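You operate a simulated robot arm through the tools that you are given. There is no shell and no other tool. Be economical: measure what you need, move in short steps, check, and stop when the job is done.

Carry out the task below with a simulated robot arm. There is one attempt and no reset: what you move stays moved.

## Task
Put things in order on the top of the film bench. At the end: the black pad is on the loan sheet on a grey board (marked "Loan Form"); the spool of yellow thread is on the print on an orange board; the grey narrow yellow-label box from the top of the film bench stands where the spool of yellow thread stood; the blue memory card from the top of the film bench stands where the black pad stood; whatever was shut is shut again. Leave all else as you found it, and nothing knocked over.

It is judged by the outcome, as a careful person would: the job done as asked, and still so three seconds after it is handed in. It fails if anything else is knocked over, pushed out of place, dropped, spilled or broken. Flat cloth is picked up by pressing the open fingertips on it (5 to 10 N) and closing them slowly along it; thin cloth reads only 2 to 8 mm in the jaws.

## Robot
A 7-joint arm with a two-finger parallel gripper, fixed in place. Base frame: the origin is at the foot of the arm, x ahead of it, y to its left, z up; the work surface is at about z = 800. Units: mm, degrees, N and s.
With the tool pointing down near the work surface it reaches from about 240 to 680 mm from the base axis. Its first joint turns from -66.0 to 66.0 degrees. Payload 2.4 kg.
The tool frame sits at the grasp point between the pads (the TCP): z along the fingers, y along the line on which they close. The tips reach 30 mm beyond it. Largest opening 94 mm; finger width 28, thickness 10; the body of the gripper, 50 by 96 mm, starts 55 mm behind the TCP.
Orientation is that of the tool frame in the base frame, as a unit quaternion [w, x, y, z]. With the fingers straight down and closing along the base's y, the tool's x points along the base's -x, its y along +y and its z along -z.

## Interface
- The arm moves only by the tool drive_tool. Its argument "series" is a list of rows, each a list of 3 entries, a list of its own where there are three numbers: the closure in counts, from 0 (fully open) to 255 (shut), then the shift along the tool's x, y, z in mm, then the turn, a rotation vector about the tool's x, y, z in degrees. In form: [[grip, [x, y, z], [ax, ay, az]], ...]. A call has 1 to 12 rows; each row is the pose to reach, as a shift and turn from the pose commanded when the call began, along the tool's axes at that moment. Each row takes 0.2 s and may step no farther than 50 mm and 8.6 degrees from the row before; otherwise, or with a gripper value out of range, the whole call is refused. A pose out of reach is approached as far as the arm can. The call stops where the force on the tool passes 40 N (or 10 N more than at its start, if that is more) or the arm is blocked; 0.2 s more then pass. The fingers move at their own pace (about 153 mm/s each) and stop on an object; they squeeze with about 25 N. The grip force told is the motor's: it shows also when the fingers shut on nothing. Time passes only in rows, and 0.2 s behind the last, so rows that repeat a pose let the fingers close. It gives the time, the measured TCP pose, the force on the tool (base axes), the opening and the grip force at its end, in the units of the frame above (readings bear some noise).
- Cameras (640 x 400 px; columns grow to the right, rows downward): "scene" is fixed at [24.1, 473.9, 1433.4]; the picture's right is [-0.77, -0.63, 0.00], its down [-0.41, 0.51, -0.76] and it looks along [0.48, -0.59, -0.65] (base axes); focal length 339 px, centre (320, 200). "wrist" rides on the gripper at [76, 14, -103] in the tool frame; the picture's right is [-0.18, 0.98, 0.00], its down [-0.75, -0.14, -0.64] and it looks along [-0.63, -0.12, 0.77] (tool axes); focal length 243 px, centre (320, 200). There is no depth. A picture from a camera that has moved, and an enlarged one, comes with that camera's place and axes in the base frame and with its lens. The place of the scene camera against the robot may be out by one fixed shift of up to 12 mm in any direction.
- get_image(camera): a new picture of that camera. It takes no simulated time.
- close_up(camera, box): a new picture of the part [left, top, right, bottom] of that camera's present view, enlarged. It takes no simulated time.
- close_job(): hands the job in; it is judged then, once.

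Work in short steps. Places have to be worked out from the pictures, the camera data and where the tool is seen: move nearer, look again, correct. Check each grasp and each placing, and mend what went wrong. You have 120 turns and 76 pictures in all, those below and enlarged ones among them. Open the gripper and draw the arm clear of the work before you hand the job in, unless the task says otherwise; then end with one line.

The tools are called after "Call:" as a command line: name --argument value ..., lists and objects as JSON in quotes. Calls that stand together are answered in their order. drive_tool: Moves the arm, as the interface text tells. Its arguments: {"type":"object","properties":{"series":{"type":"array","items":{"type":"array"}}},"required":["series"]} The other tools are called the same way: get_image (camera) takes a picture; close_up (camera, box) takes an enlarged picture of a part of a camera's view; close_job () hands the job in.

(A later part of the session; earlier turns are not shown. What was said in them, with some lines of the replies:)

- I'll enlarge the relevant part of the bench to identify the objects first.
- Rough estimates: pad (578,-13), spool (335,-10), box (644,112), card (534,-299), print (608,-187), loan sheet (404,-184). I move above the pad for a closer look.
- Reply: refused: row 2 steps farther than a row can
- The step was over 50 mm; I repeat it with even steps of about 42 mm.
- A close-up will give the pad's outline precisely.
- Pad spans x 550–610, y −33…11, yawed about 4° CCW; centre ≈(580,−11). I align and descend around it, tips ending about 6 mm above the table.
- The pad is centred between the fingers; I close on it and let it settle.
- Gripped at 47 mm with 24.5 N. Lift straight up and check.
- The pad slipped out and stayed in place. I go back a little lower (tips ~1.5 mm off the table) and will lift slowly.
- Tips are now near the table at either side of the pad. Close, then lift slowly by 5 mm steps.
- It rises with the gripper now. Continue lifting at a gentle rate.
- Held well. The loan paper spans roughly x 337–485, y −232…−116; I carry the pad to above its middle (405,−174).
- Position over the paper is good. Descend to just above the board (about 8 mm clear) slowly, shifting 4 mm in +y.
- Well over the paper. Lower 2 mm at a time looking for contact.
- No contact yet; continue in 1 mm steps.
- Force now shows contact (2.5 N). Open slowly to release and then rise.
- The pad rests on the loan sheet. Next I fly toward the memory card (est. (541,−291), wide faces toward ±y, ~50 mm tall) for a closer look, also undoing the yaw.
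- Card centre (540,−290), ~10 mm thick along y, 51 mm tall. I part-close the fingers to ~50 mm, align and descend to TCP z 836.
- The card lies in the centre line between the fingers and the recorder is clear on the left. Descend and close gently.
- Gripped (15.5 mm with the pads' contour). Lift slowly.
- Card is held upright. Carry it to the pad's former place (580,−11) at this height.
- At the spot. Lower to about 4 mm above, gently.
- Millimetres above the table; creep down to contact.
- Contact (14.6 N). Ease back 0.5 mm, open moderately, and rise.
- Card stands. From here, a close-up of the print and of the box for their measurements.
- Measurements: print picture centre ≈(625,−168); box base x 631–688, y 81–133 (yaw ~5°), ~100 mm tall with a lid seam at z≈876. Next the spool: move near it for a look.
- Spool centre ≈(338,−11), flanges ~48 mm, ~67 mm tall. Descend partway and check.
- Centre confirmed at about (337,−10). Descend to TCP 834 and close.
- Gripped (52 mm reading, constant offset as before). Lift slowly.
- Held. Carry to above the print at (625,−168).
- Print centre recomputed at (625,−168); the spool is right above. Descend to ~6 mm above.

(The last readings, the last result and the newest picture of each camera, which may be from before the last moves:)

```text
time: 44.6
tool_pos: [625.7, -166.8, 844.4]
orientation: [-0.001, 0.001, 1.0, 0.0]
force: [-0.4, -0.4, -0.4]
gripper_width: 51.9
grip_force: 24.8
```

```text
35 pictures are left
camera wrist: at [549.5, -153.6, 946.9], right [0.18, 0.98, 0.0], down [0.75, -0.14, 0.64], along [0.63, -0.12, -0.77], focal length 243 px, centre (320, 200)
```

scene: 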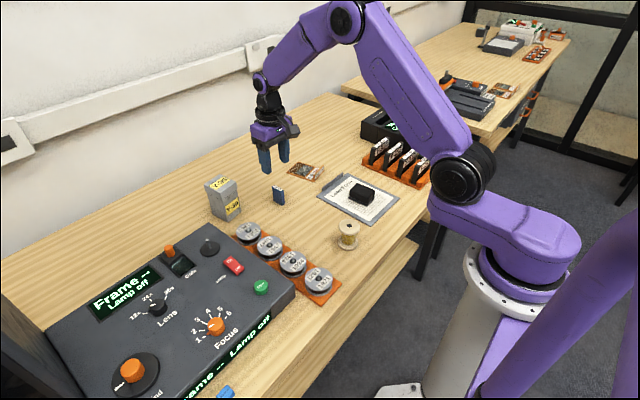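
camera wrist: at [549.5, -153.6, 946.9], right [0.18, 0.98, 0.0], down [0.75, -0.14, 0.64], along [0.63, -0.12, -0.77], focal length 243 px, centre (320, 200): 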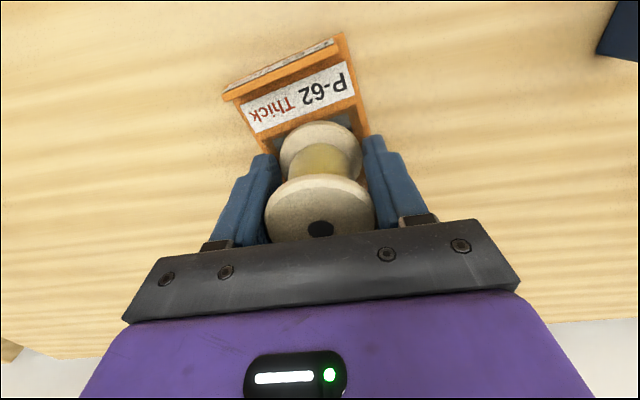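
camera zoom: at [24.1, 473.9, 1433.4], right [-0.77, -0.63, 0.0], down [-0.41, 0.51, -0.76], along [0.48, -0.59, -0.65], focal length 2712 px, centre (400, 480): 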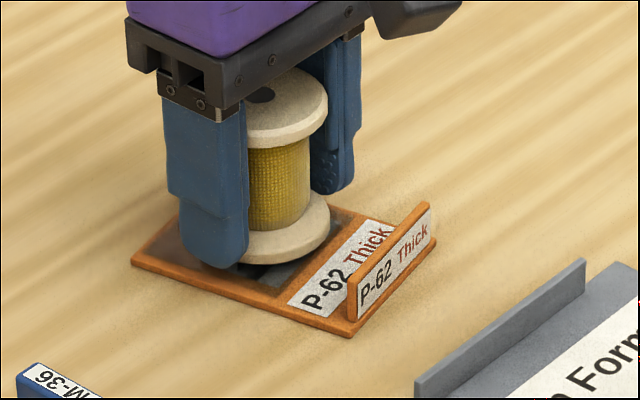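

Over the print; shift 6 mm farther in x to be fully off the label and creep down.

Call:
drive_tool --series '[[255, [-3, -1, 0], [0, 0, 0]], [255, [-6, -1, 0], [0, 0, 0]], [255, [-6, -1, 2], [0, 0, 0]], [255, [-6, -1, 4], [0, 0, 0]], [255, [-6, -1, 5], [0, 0, 0]], [255, [-6, -1, 5], [0, 0, 0]]]'

```text
time: 46.0
tool_pos: [631.2, -169.3, 839.6]
orientation: [-0.001, 0.0, 1.0, 0.001]
force: [-0.1, 0.1, -0.2]
gripper_width: 51.5
grip_force: 24.8
```

Call:
drive_tool --series '[[255, [0, 0, 0.7], [0, 0, 0]], [255, [0, 0, 1.4], [0, 0, 0]], [255, [0, 0, 1.4], [0, 0, 0]]]'

```text
time: 46.8
tool_pos: [632.3, -168.4, 840.0]
orientation: [0.001, 0.0, 1.0, 0.0]
force: [-0.9, -0.3, 0.1]
gripper_width: 51.4
grip_force: 24.6
```

Call:
drive_tool --series '[[255, [0, 0, 0.7], [0, 0, 0]], [255, [0, 0, 1.4], [0, 0, 0]], [255, [0, 0, 1.4], [0, 0, 0]]]'

Call:
close_up --camera "scene" --box '[270, 140, 350, 190]'

```text
time: 47.6
tool_pos: [633.3, -167.9, 837.6]
orientation: [0.001, 0.0, 1.0, 0.0]
force: [-1.0, 0.4, 7.7]
gripper_width: 51.3
grip_force: 25.0
```

```text
8.00 times, centred on (310, 165) of scene
camera zoom: at [23.9, 473.9, 1433.4], right [-0.77, -0.63, 0.0], down [-0.41, 0.51, -0.76], along [0.48, -0.59, -0.65], focal length 2712 px, centre (400, 480)
```

zoom: 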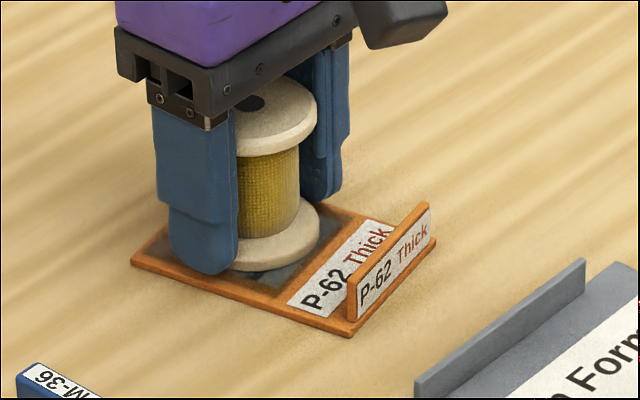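

Contact at 7.7 N. Ease off, open, and rise.

Call:
drive_tool --series '[[255, [0, 0, -0.4], [0, 0, 0]], [110, [0, 0, -0.4], [0, 0, 0]], [60, [0, 0, -0.4], [0, 0, 0]], [0, [0, 0, -0.4], [0, 0, 0]], [0, [0, 0, -0.4], [0, 0, 0]], [0, [0, 0, -30], [0, 0, 0]], [0, [0, 0, -70], [0, 0, 0]], [0, [0, 0, -112], [0, 0, 0]], [0, [0, 0, -112], [0, 0, 0]]]'

Call:
get_image --camera "scene"

```text
time: 49.6
tool_pos: [631.6, -169.1, 950.1]
orientation: [0.0, 0.0, 1.0, 0.0]
force: [-0.1, -0.9, 0.4]
gripper_width: 94.2
grip_force: 0.0
```

```text
33 pictures are left
```

scene: 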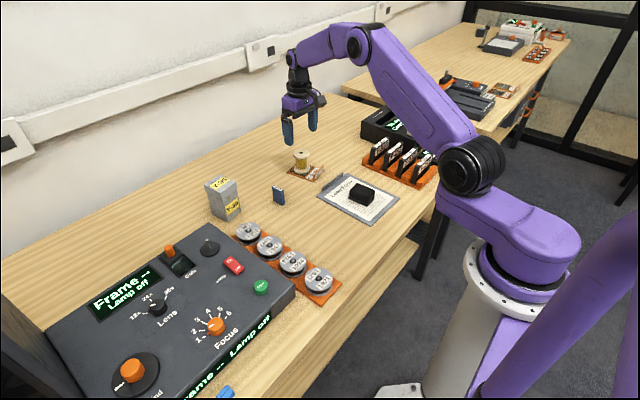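

Spool stands on the print. Now toward the box: stop short at (600,100,975) to look.

Call:
drive_tool --series '[[0, [5, 30, -25], [0, 0, 0]], [0, [10, 75, -25], [0, 0, 0]], [0, [15, 120, -25], [0, 0, 0]], [0, [20, 165, -25], [0, 0, 0]], [0, [25, 210, -25], [0, 0, 0]], [0, [30, 250, -25], [0, 0, 0]], [0, [32, 271, -25], [0, 0, 0]], [0, [32, 271, -25], [0, 0, 0]]]'

Call:
get_image --camera "wrist"

Call:
close_up --camera "wrist" --box '[240, 100, 420, 235]'

```text
time: 51.4
tool_pos: [600.5, 102.3, 972.7]
orientation: [-0.001, -0.001, 1.0, 0.0]
force: [0.3, 0.1, 0.2]
gripper_width: 94.1
grip_force: 0.1
```

```text
32 pictures are left
camera wrist: at [524.7, 116.2, 1075.6], right [0.18, 0.98, 0.0], down [0.75, -0.14, 0.64], along [0.63, -0.12, -0.77], focal length 243 px, centre (320, 200)
```

wrist: 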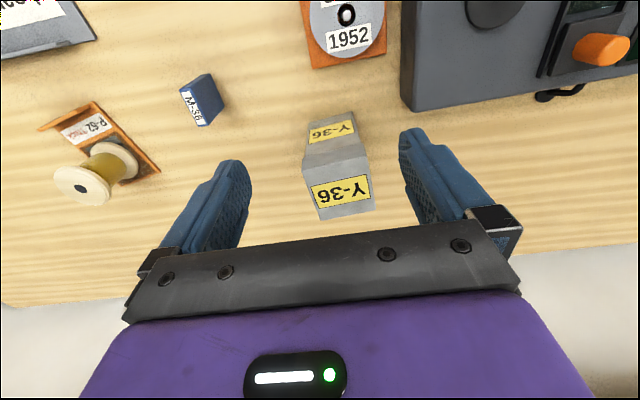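

```text
2.96 times, centred on (330, 168) of wrist
camera zoom: at [524.7, 116.2, 1075.6], right [0.18, 0.98, 0.0], down [0.75, -0.14, 0.64], along [0.63, -0.12, -0.77], focal length 719 px, centre (290, 296)
```

zoom: 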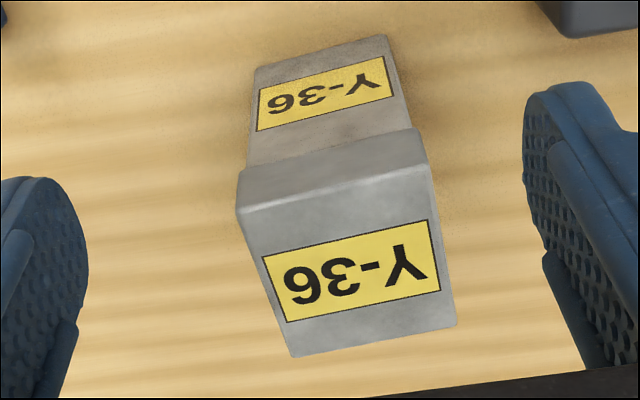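

Box lid centre ≈(659,110), yaw 5° CCW, top z≈903. Align above at (655,110) with 80 mm opening and verify reach.

Call:
drive_tool --series '[[38, [-25, 4, 0], [0, 0, -2.5]], [38, [-54.5, 7.5, 0], [0, 0, -5]], [38, [-54.5, 7.5, 20], [0, 0, -5]], [38, [-54.5, 7.5, 20], [0, 0, -5]]]'

Call:
get_image --camera "wrist"

```text
time: 52.4
tool_pos: [653.8, 109.9, 953.1]
orientation: [0.0, -0.045, 0.999, 0.0]
force: [0.1, -0.8, 0.1]
gripper_width: 79.9
grip_force: 0.1
```

```text
30 pictures are left
camera wrist: at [577.8, 116.9, 1056.0], right [0.1, 1.0, 0.0], down [0.76, -0.07, 0.64], along [0.64, -0.06, -0.77], focal length 243 px, centre (320, 200)
```

wrist: 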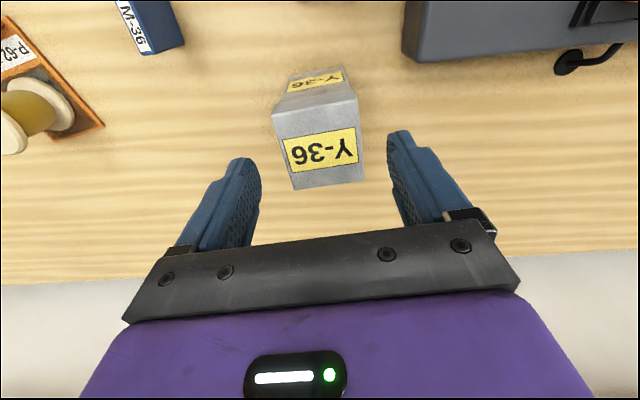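

Aligned with the box. Descend to TCP 900, then on to 856.

Call:
drive_tool --series '[[38, [-2, 0, 25], [0, 0, 0]], [38, [-2, 0, 50], [0, 0, 0]], [38, [-2, 0, 75], [0, 0, 0]], [38, [-2, 0, 90], [0, 0, 0]], [38, [-2, 0, 96], [0, 0, 0]], [38, [-2, 0, 96], [0, 0, 0]]]'

Call:
get_image --camera "wrist"

Call:
close_up --camera "scene" --box '[180, 150, 280, 225]'

```text
time: 53.8
tool_pos: [657.3, 111.1, 857.8]
orientation: [0.0, -0.044, 0.999, 0.0]
force: [-0.3, -0.2, -0.5]
gripper_width: 79.9
grip_force: 0.1
```

```text
29 pictures are left
camera wrist: at [579.5, 117.5, 960.3], right [0.1, 1.0, 0.0], down [0.76, -0.07, 0.64], along [0.64, -0.06, -0.77], focal length 243 px, centre (320, 200)
```

wrist: 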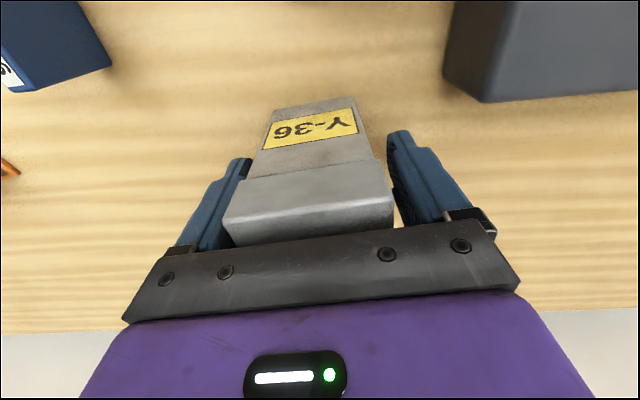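

```text
5.33 times, centred on (230, 188) of scene
camera zoom: at [24.1, 473.9, 1433.4], right [-0.77, -0.63, 0.0], down [-0.41, 0.51, -0.76], along [0.48, -0.59, -0.65], focal length 1808 px, centre (800, 267)
```

zoom: 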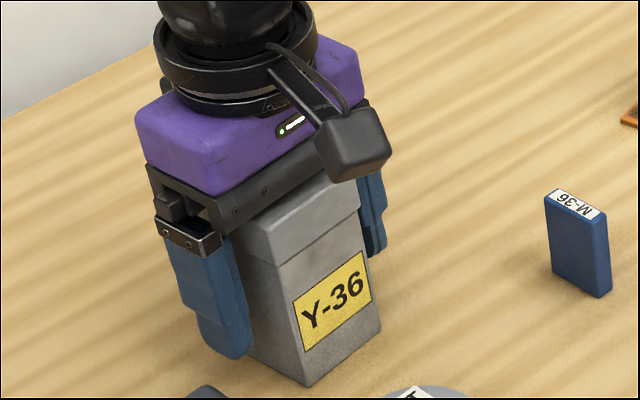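

Fingers straddle the box well below the lid seam. Shift 2 mm toward −y, then close gradually.

Call:
drive_tool --series '[[38, [0, -2, 0], [0, 0, 0]], [70, [0, -2, 0], [0, 0, 0]], [85, [0, -2, 0], [0, 0, 0]], [100, [0, -2, 0], [0, 0, 0]], [255, [0, -2, 0], [0, 0, 0]], [255, [0, -2, 0], [0, 0, 0]], [255, [0, -2, 0], [0, 0, 0]]]'

Call:
close_up --camera "scene" --box '[180, 150, 280, 225]'

```text
time: 55.4
tool_pos: [656.7, 108.5, 858.0]
orientation: [0.001, -0.044, 0.999, -0.001]
force: [0.2, 1.2, 1.6]
gripper_width: 60.2
grip_force: 24.7
```

```text
5.33 times, centred on (230, 188) of scene
camera zoom: at [24.0, 473.9, 1433.4], right [-0.77, -0.63, 0.0], down [-0.41, 0.51, -0.76], along [0.48, -0.59, -0.65], focal length 1808 px, centre (800, 267)
```

zoom: 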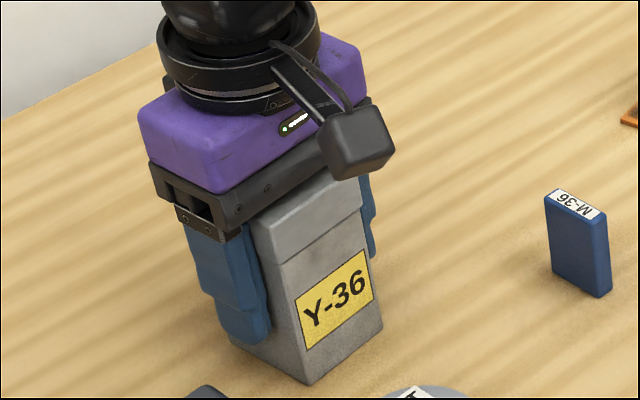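

Gripped. Lift just 8 mm slowly to see whether body and lid come together.

Call:
drive_tool --series '[[255, [0, 0, -1], [0, 0, 0]], [255, [0, 0, -2], [0, 0, 0]], [255, [0, 0, -4], [0, 0, 0]], [255, [0, 0, -6], [0, 0, 0]], [255, [0, 0, -8], [0, 0, 0]], [255, [0, 0, -8], [0, 0, 0]]]'

Call:
close_up --camera "scene" --box '[180, 150, 280, 225]'

```text
time: 56.8
tool_pos: [656.5, 107.7, 866.0]
orientation: [0.0, -0.044, 0.999, 0.0]
force: [-0.5, 0.2, -2.4]
gripper_width: 60.5
grip_force: 24.9
```

```text
5.33 times, centred on (230, 188) of scene
camera zoom: at [24.1, 473.9, 1433.4], right [-0.77, -0.63, 0.0], down [-0.41, 0.51, -0.76], along [0.48, -0.59, -0.65], focal length 1808 px, centre (800, 267)
```

zoom: 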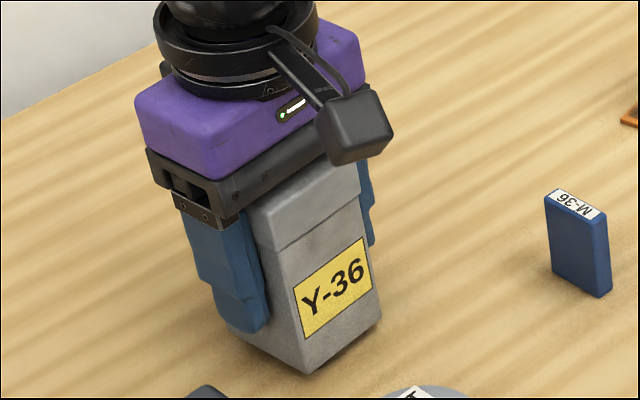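

The box rises as a whole. Continue up to TCP ≈943.

Call:
drive_tool --series '[[255, [0, 0, -5], [0, 0, 0]], [255, [0, 0, -13], [0, 0, 0]], [255, [0, 0, -24], [0, 0, 0]], [255, [0, 0, -36], [0, 0, 0]], [255, [0, 0, -48], [0, 0, 0]], [255, [0, 0, -60], [0, 0, 0]], [255, [0, 0, -70], [0, 0, 0]], [255, [0, 0, -76], [0, 0, 0]], [255, [0, 0, -78], [0, 0, 0]], [255, [0, 0, -78], [0, 0, 0]]]'

Call:
get_image --camera "wrist"

```text
time: 59.0
tool_pos: [656.2, 108.6, 944.7]
orientation: [0.001, -0.044, 0.999, -0.001]
force: [-0.1, -0.1, -2.1]
gripper_width: 60.1
grip_force: 24.9
```

```text
25 pictures are left
camera wrist: at [579.4, 115.6, 1046.2], right [0.1, 1.0, 0.0], down [0.76, -0.07, 0.64], along [0.64, -0.06, -0.77], focal length 243 px, centre (320, 200)
```

wrist: 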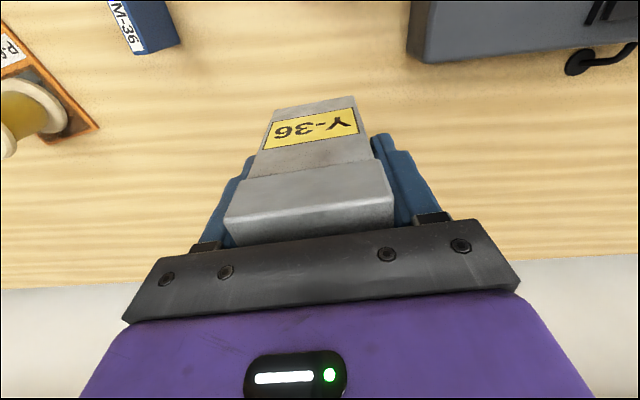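

Box held securely and shut. Carry to above the spool's old place (337,−10).

Call:
drive_tool --series '[[255, [7, -2, 0], [0, 0, 0]], [255, [23, -6, 0], [0, 0, 0]], [255, [50, -14, 0], [0, 0, 0]], [255, [83, -23, 0], [0, 0, 0]], [255, [119, -33, 0], [0, 0, 0]], [255, [155, -42, 0], [0, 0, 0]], [255, [192, -52, 0], [0, 0, 0]], [255, [228, -62, 0], [0, 0, 0]], [255, [264, -72, 0], [0, 0, 0]], [255, [294, -80, 0], [0, 0, 0]], [255, [318, -87, 0], [0, 0, 0]], [255, [330.7, -90.3, 0], [0, 0, 0]]]'

Call:
get_image --camera "scene"

```text
time: 61.6
tool_pos: [335.0, -12.0, 944.2]
orientation: [0.0, -0.043, 0.999, 0.0]
force: [-0.4, -0.5, -1.1]
gripper_width: 60.3
grip_force: 25.0
```

```text
24 pictures are left
```

scene: 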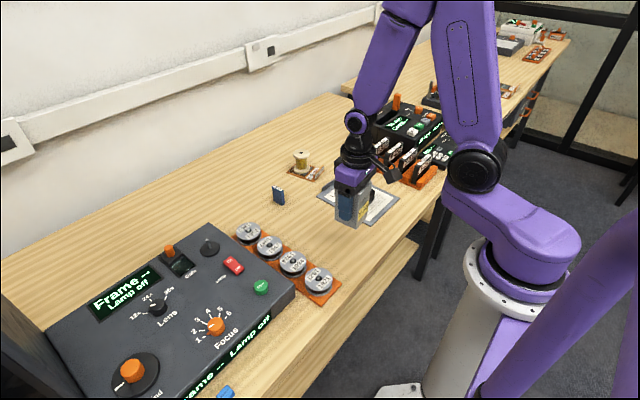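

Over the place. Lower to about 6 mm above the table.

Call:
drive_tool --series '[[255, [0, 1, 8], [0, 0, 0]], [255, [0, 1, 22], [0, 0, 0]], [255, [0, 1, 38], [0, 0, 0]], [255, [0, 1, 54], [0, 0, 0]], [255, [0, 1, 68], [0, 0, 0]], [255, [0, 1, 76], [0, 0, 0]], [255, [0, 1, 79], [0, 0, 0]], [255, [0, 1, 79], [0, 0, 0]]]'

Call:
close_up --camera "scene" --box '[290, 180, 400, 260]'

```text
time: 63.4
tool_pos: [334.6, -8.8, 864.5]
orientation: [-0.001, -0.044, 0.999, 0.0]
force: [-0.6, 0.8, -2.2]
gripper_width: 60.0
grip_force: 25.2
```

```text
5.00 times, centred on (345, 220) of scene
camera zoom: at [24.1, 473.9, 1433.4], right [-0.77, -0.63, 0.0], down [-0.41, 0.51, -0.76], along [0.48, -0.59, -0.65], focal length 1695 px, centre (195, 100)
```

zoom: 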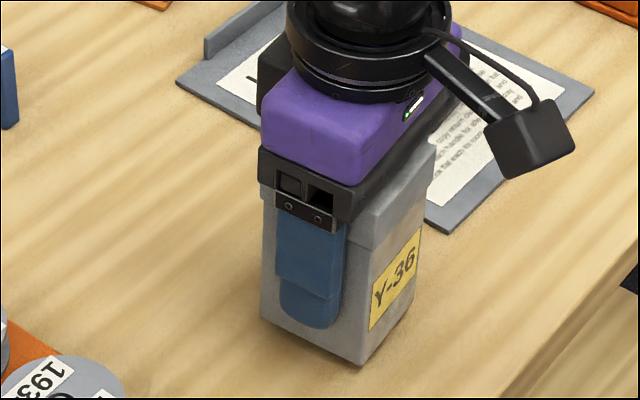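

Clear surroundings. Creep down to contact.

Call:
drive_tool --series '[[255, [0, 0, 2], [0, 0, 0]], [255, [0, 0, 4], [0, 0, 0]], [255, [0, 0, 5], [0, 0, 0]], [255, [0, 0, 5], [0, 0, 0]]]'

```text
time: 64.4
tool_pos: [334.6, -10.1, 860.4]
orientation: [0.0, -0.044, 0.999, 0.001]
force: [0.4, -0.4, -3.4]
gripper_width: 60.4
grip_force: 25.2
```

Call:
drive_tool --series '[[255, [0, 0, 0.7], [0, 0, 0]], [255, [0, 0, 1.4], [0, 0, 0]], [255, [0, 0, 2], [0, 0, 0]], [255, [0, 0, 2], [0, 0, 0]]]'

```text
time: 65.4
tool_pos: [335.2, -9.5, 858.2]
orientation: [0.001, -0.044, 0.999, 0.0]
force: [0.3, 1.3, 8.8]
gripper_width: 60.3
grip_force: 25.2
```

Contact (8.8 N plus its weight). Ease off, open fully, and rise straight up.

Call:
drive_tool --series '[[255, [0, 0, -0.4], [0, 0, 0]], [80, [0, 0, -0.4], [0, 0, 0]], [50, [0, 0, -0.4], [0, 0, 0]], [20, [0, 0, -0.4], [0, 0, 0]], [0, [0, 0, -0.4], [0, 0, 0]], [0, [0, 0, -20], [0, 0, 0]], [0, [0, 0, -55], [0, 0, 0]], [0, [0, 0, -95], [0, 0, 0]], [0, [0, 0, -135], [0, 0, 0]], [0, [0, 0, -170], [0, 0, 0]], [0, [0, 0, -170], [0, 0, 0]]]'

Call:
get_image --camera "wrist"

Call:
get_image --camera "scene"

```text
time: 67.8
tool_pos: [334.6, -8.9, 1027.7]
orientation: [0.001, -0.043, 0.999, 0.0]
force: [0.3, 0.8, -0.2]
gripper_width: 94.0
grip_force: 0.0
```

```text
22 pictures are left
camera wrist: at [257.6, -2.4, 1130.5], right [0.1, 1.0, 0.0], down [0.76, -0.07, 0.64], along [0.64, -0.06, -0.77], focal length 243 px, centre (320, 200)
```

wrist: 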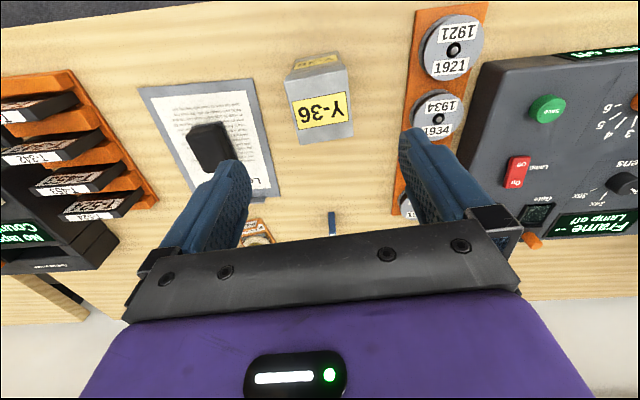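

```text
21 pictures are left
```

scene: 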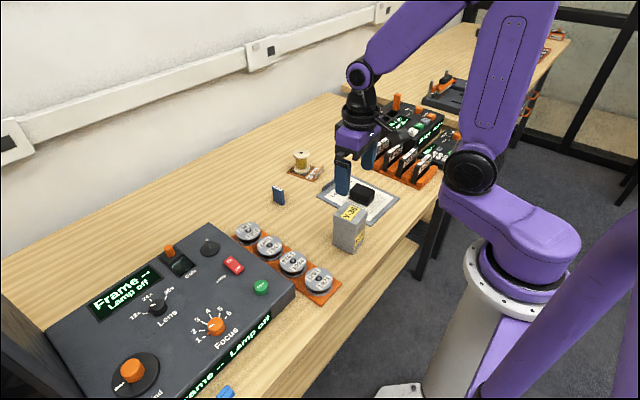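

All four items are in place. Draw the arm clear upward and take one last look.

Call:
drive_tool --series '[[0, [-20, 20, -20], [0, 0, 2]], [0, [-45, 45, -40], [0, 0, 4]], [0, [-70, 75, -60], [0, 0, 5]], [0, [-70, 75, -60], [0, 0, 5]], [0, [-70, 75, -60], [0, 0, 5]]]'

Call:
close_up --camera "scene" --box '[200, 120, 440, 270]'

```text
time: 69.0
tool_pos: [398.0, 71.0, 1089.2]
orientation: [0.0, 0.0, 1.0, 0.0]
force: [-0.2, -0.3, -0.1]
gripper_width: 93.9
grip_force: 0.0
```

```text
2.67 times, centred on (320, 195) of scene
camera zoom: at [24.1, 473.9, 1433.4], right [-0.77, -0.63, 0.0], down [-0.41, 0.51, -0.76], along [0.48, -0.59, -0.65], focal length 904 px, centre (320, 213)
```

zoom: 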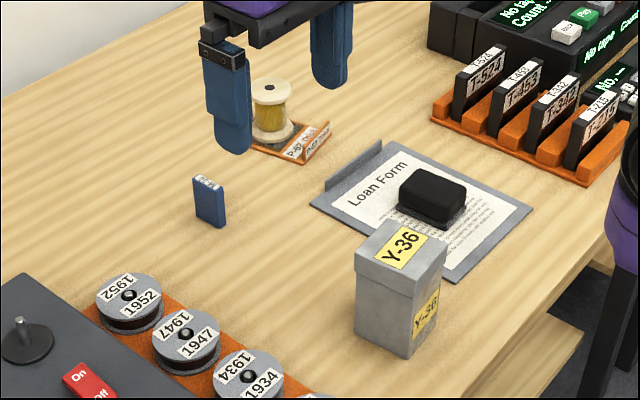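

The last picture shows everything in place and the arm clear with the gripper open, so I hand the job in.

Call:
close_job

```text
The job is handed in.
```

The job is handed in: the black pad is on the loan sheet, the yellow spool on the print, the grey Y-36 box (lid still on) where the spool stood, and the blue memory card where the pad stood, with nothing else seen moved.
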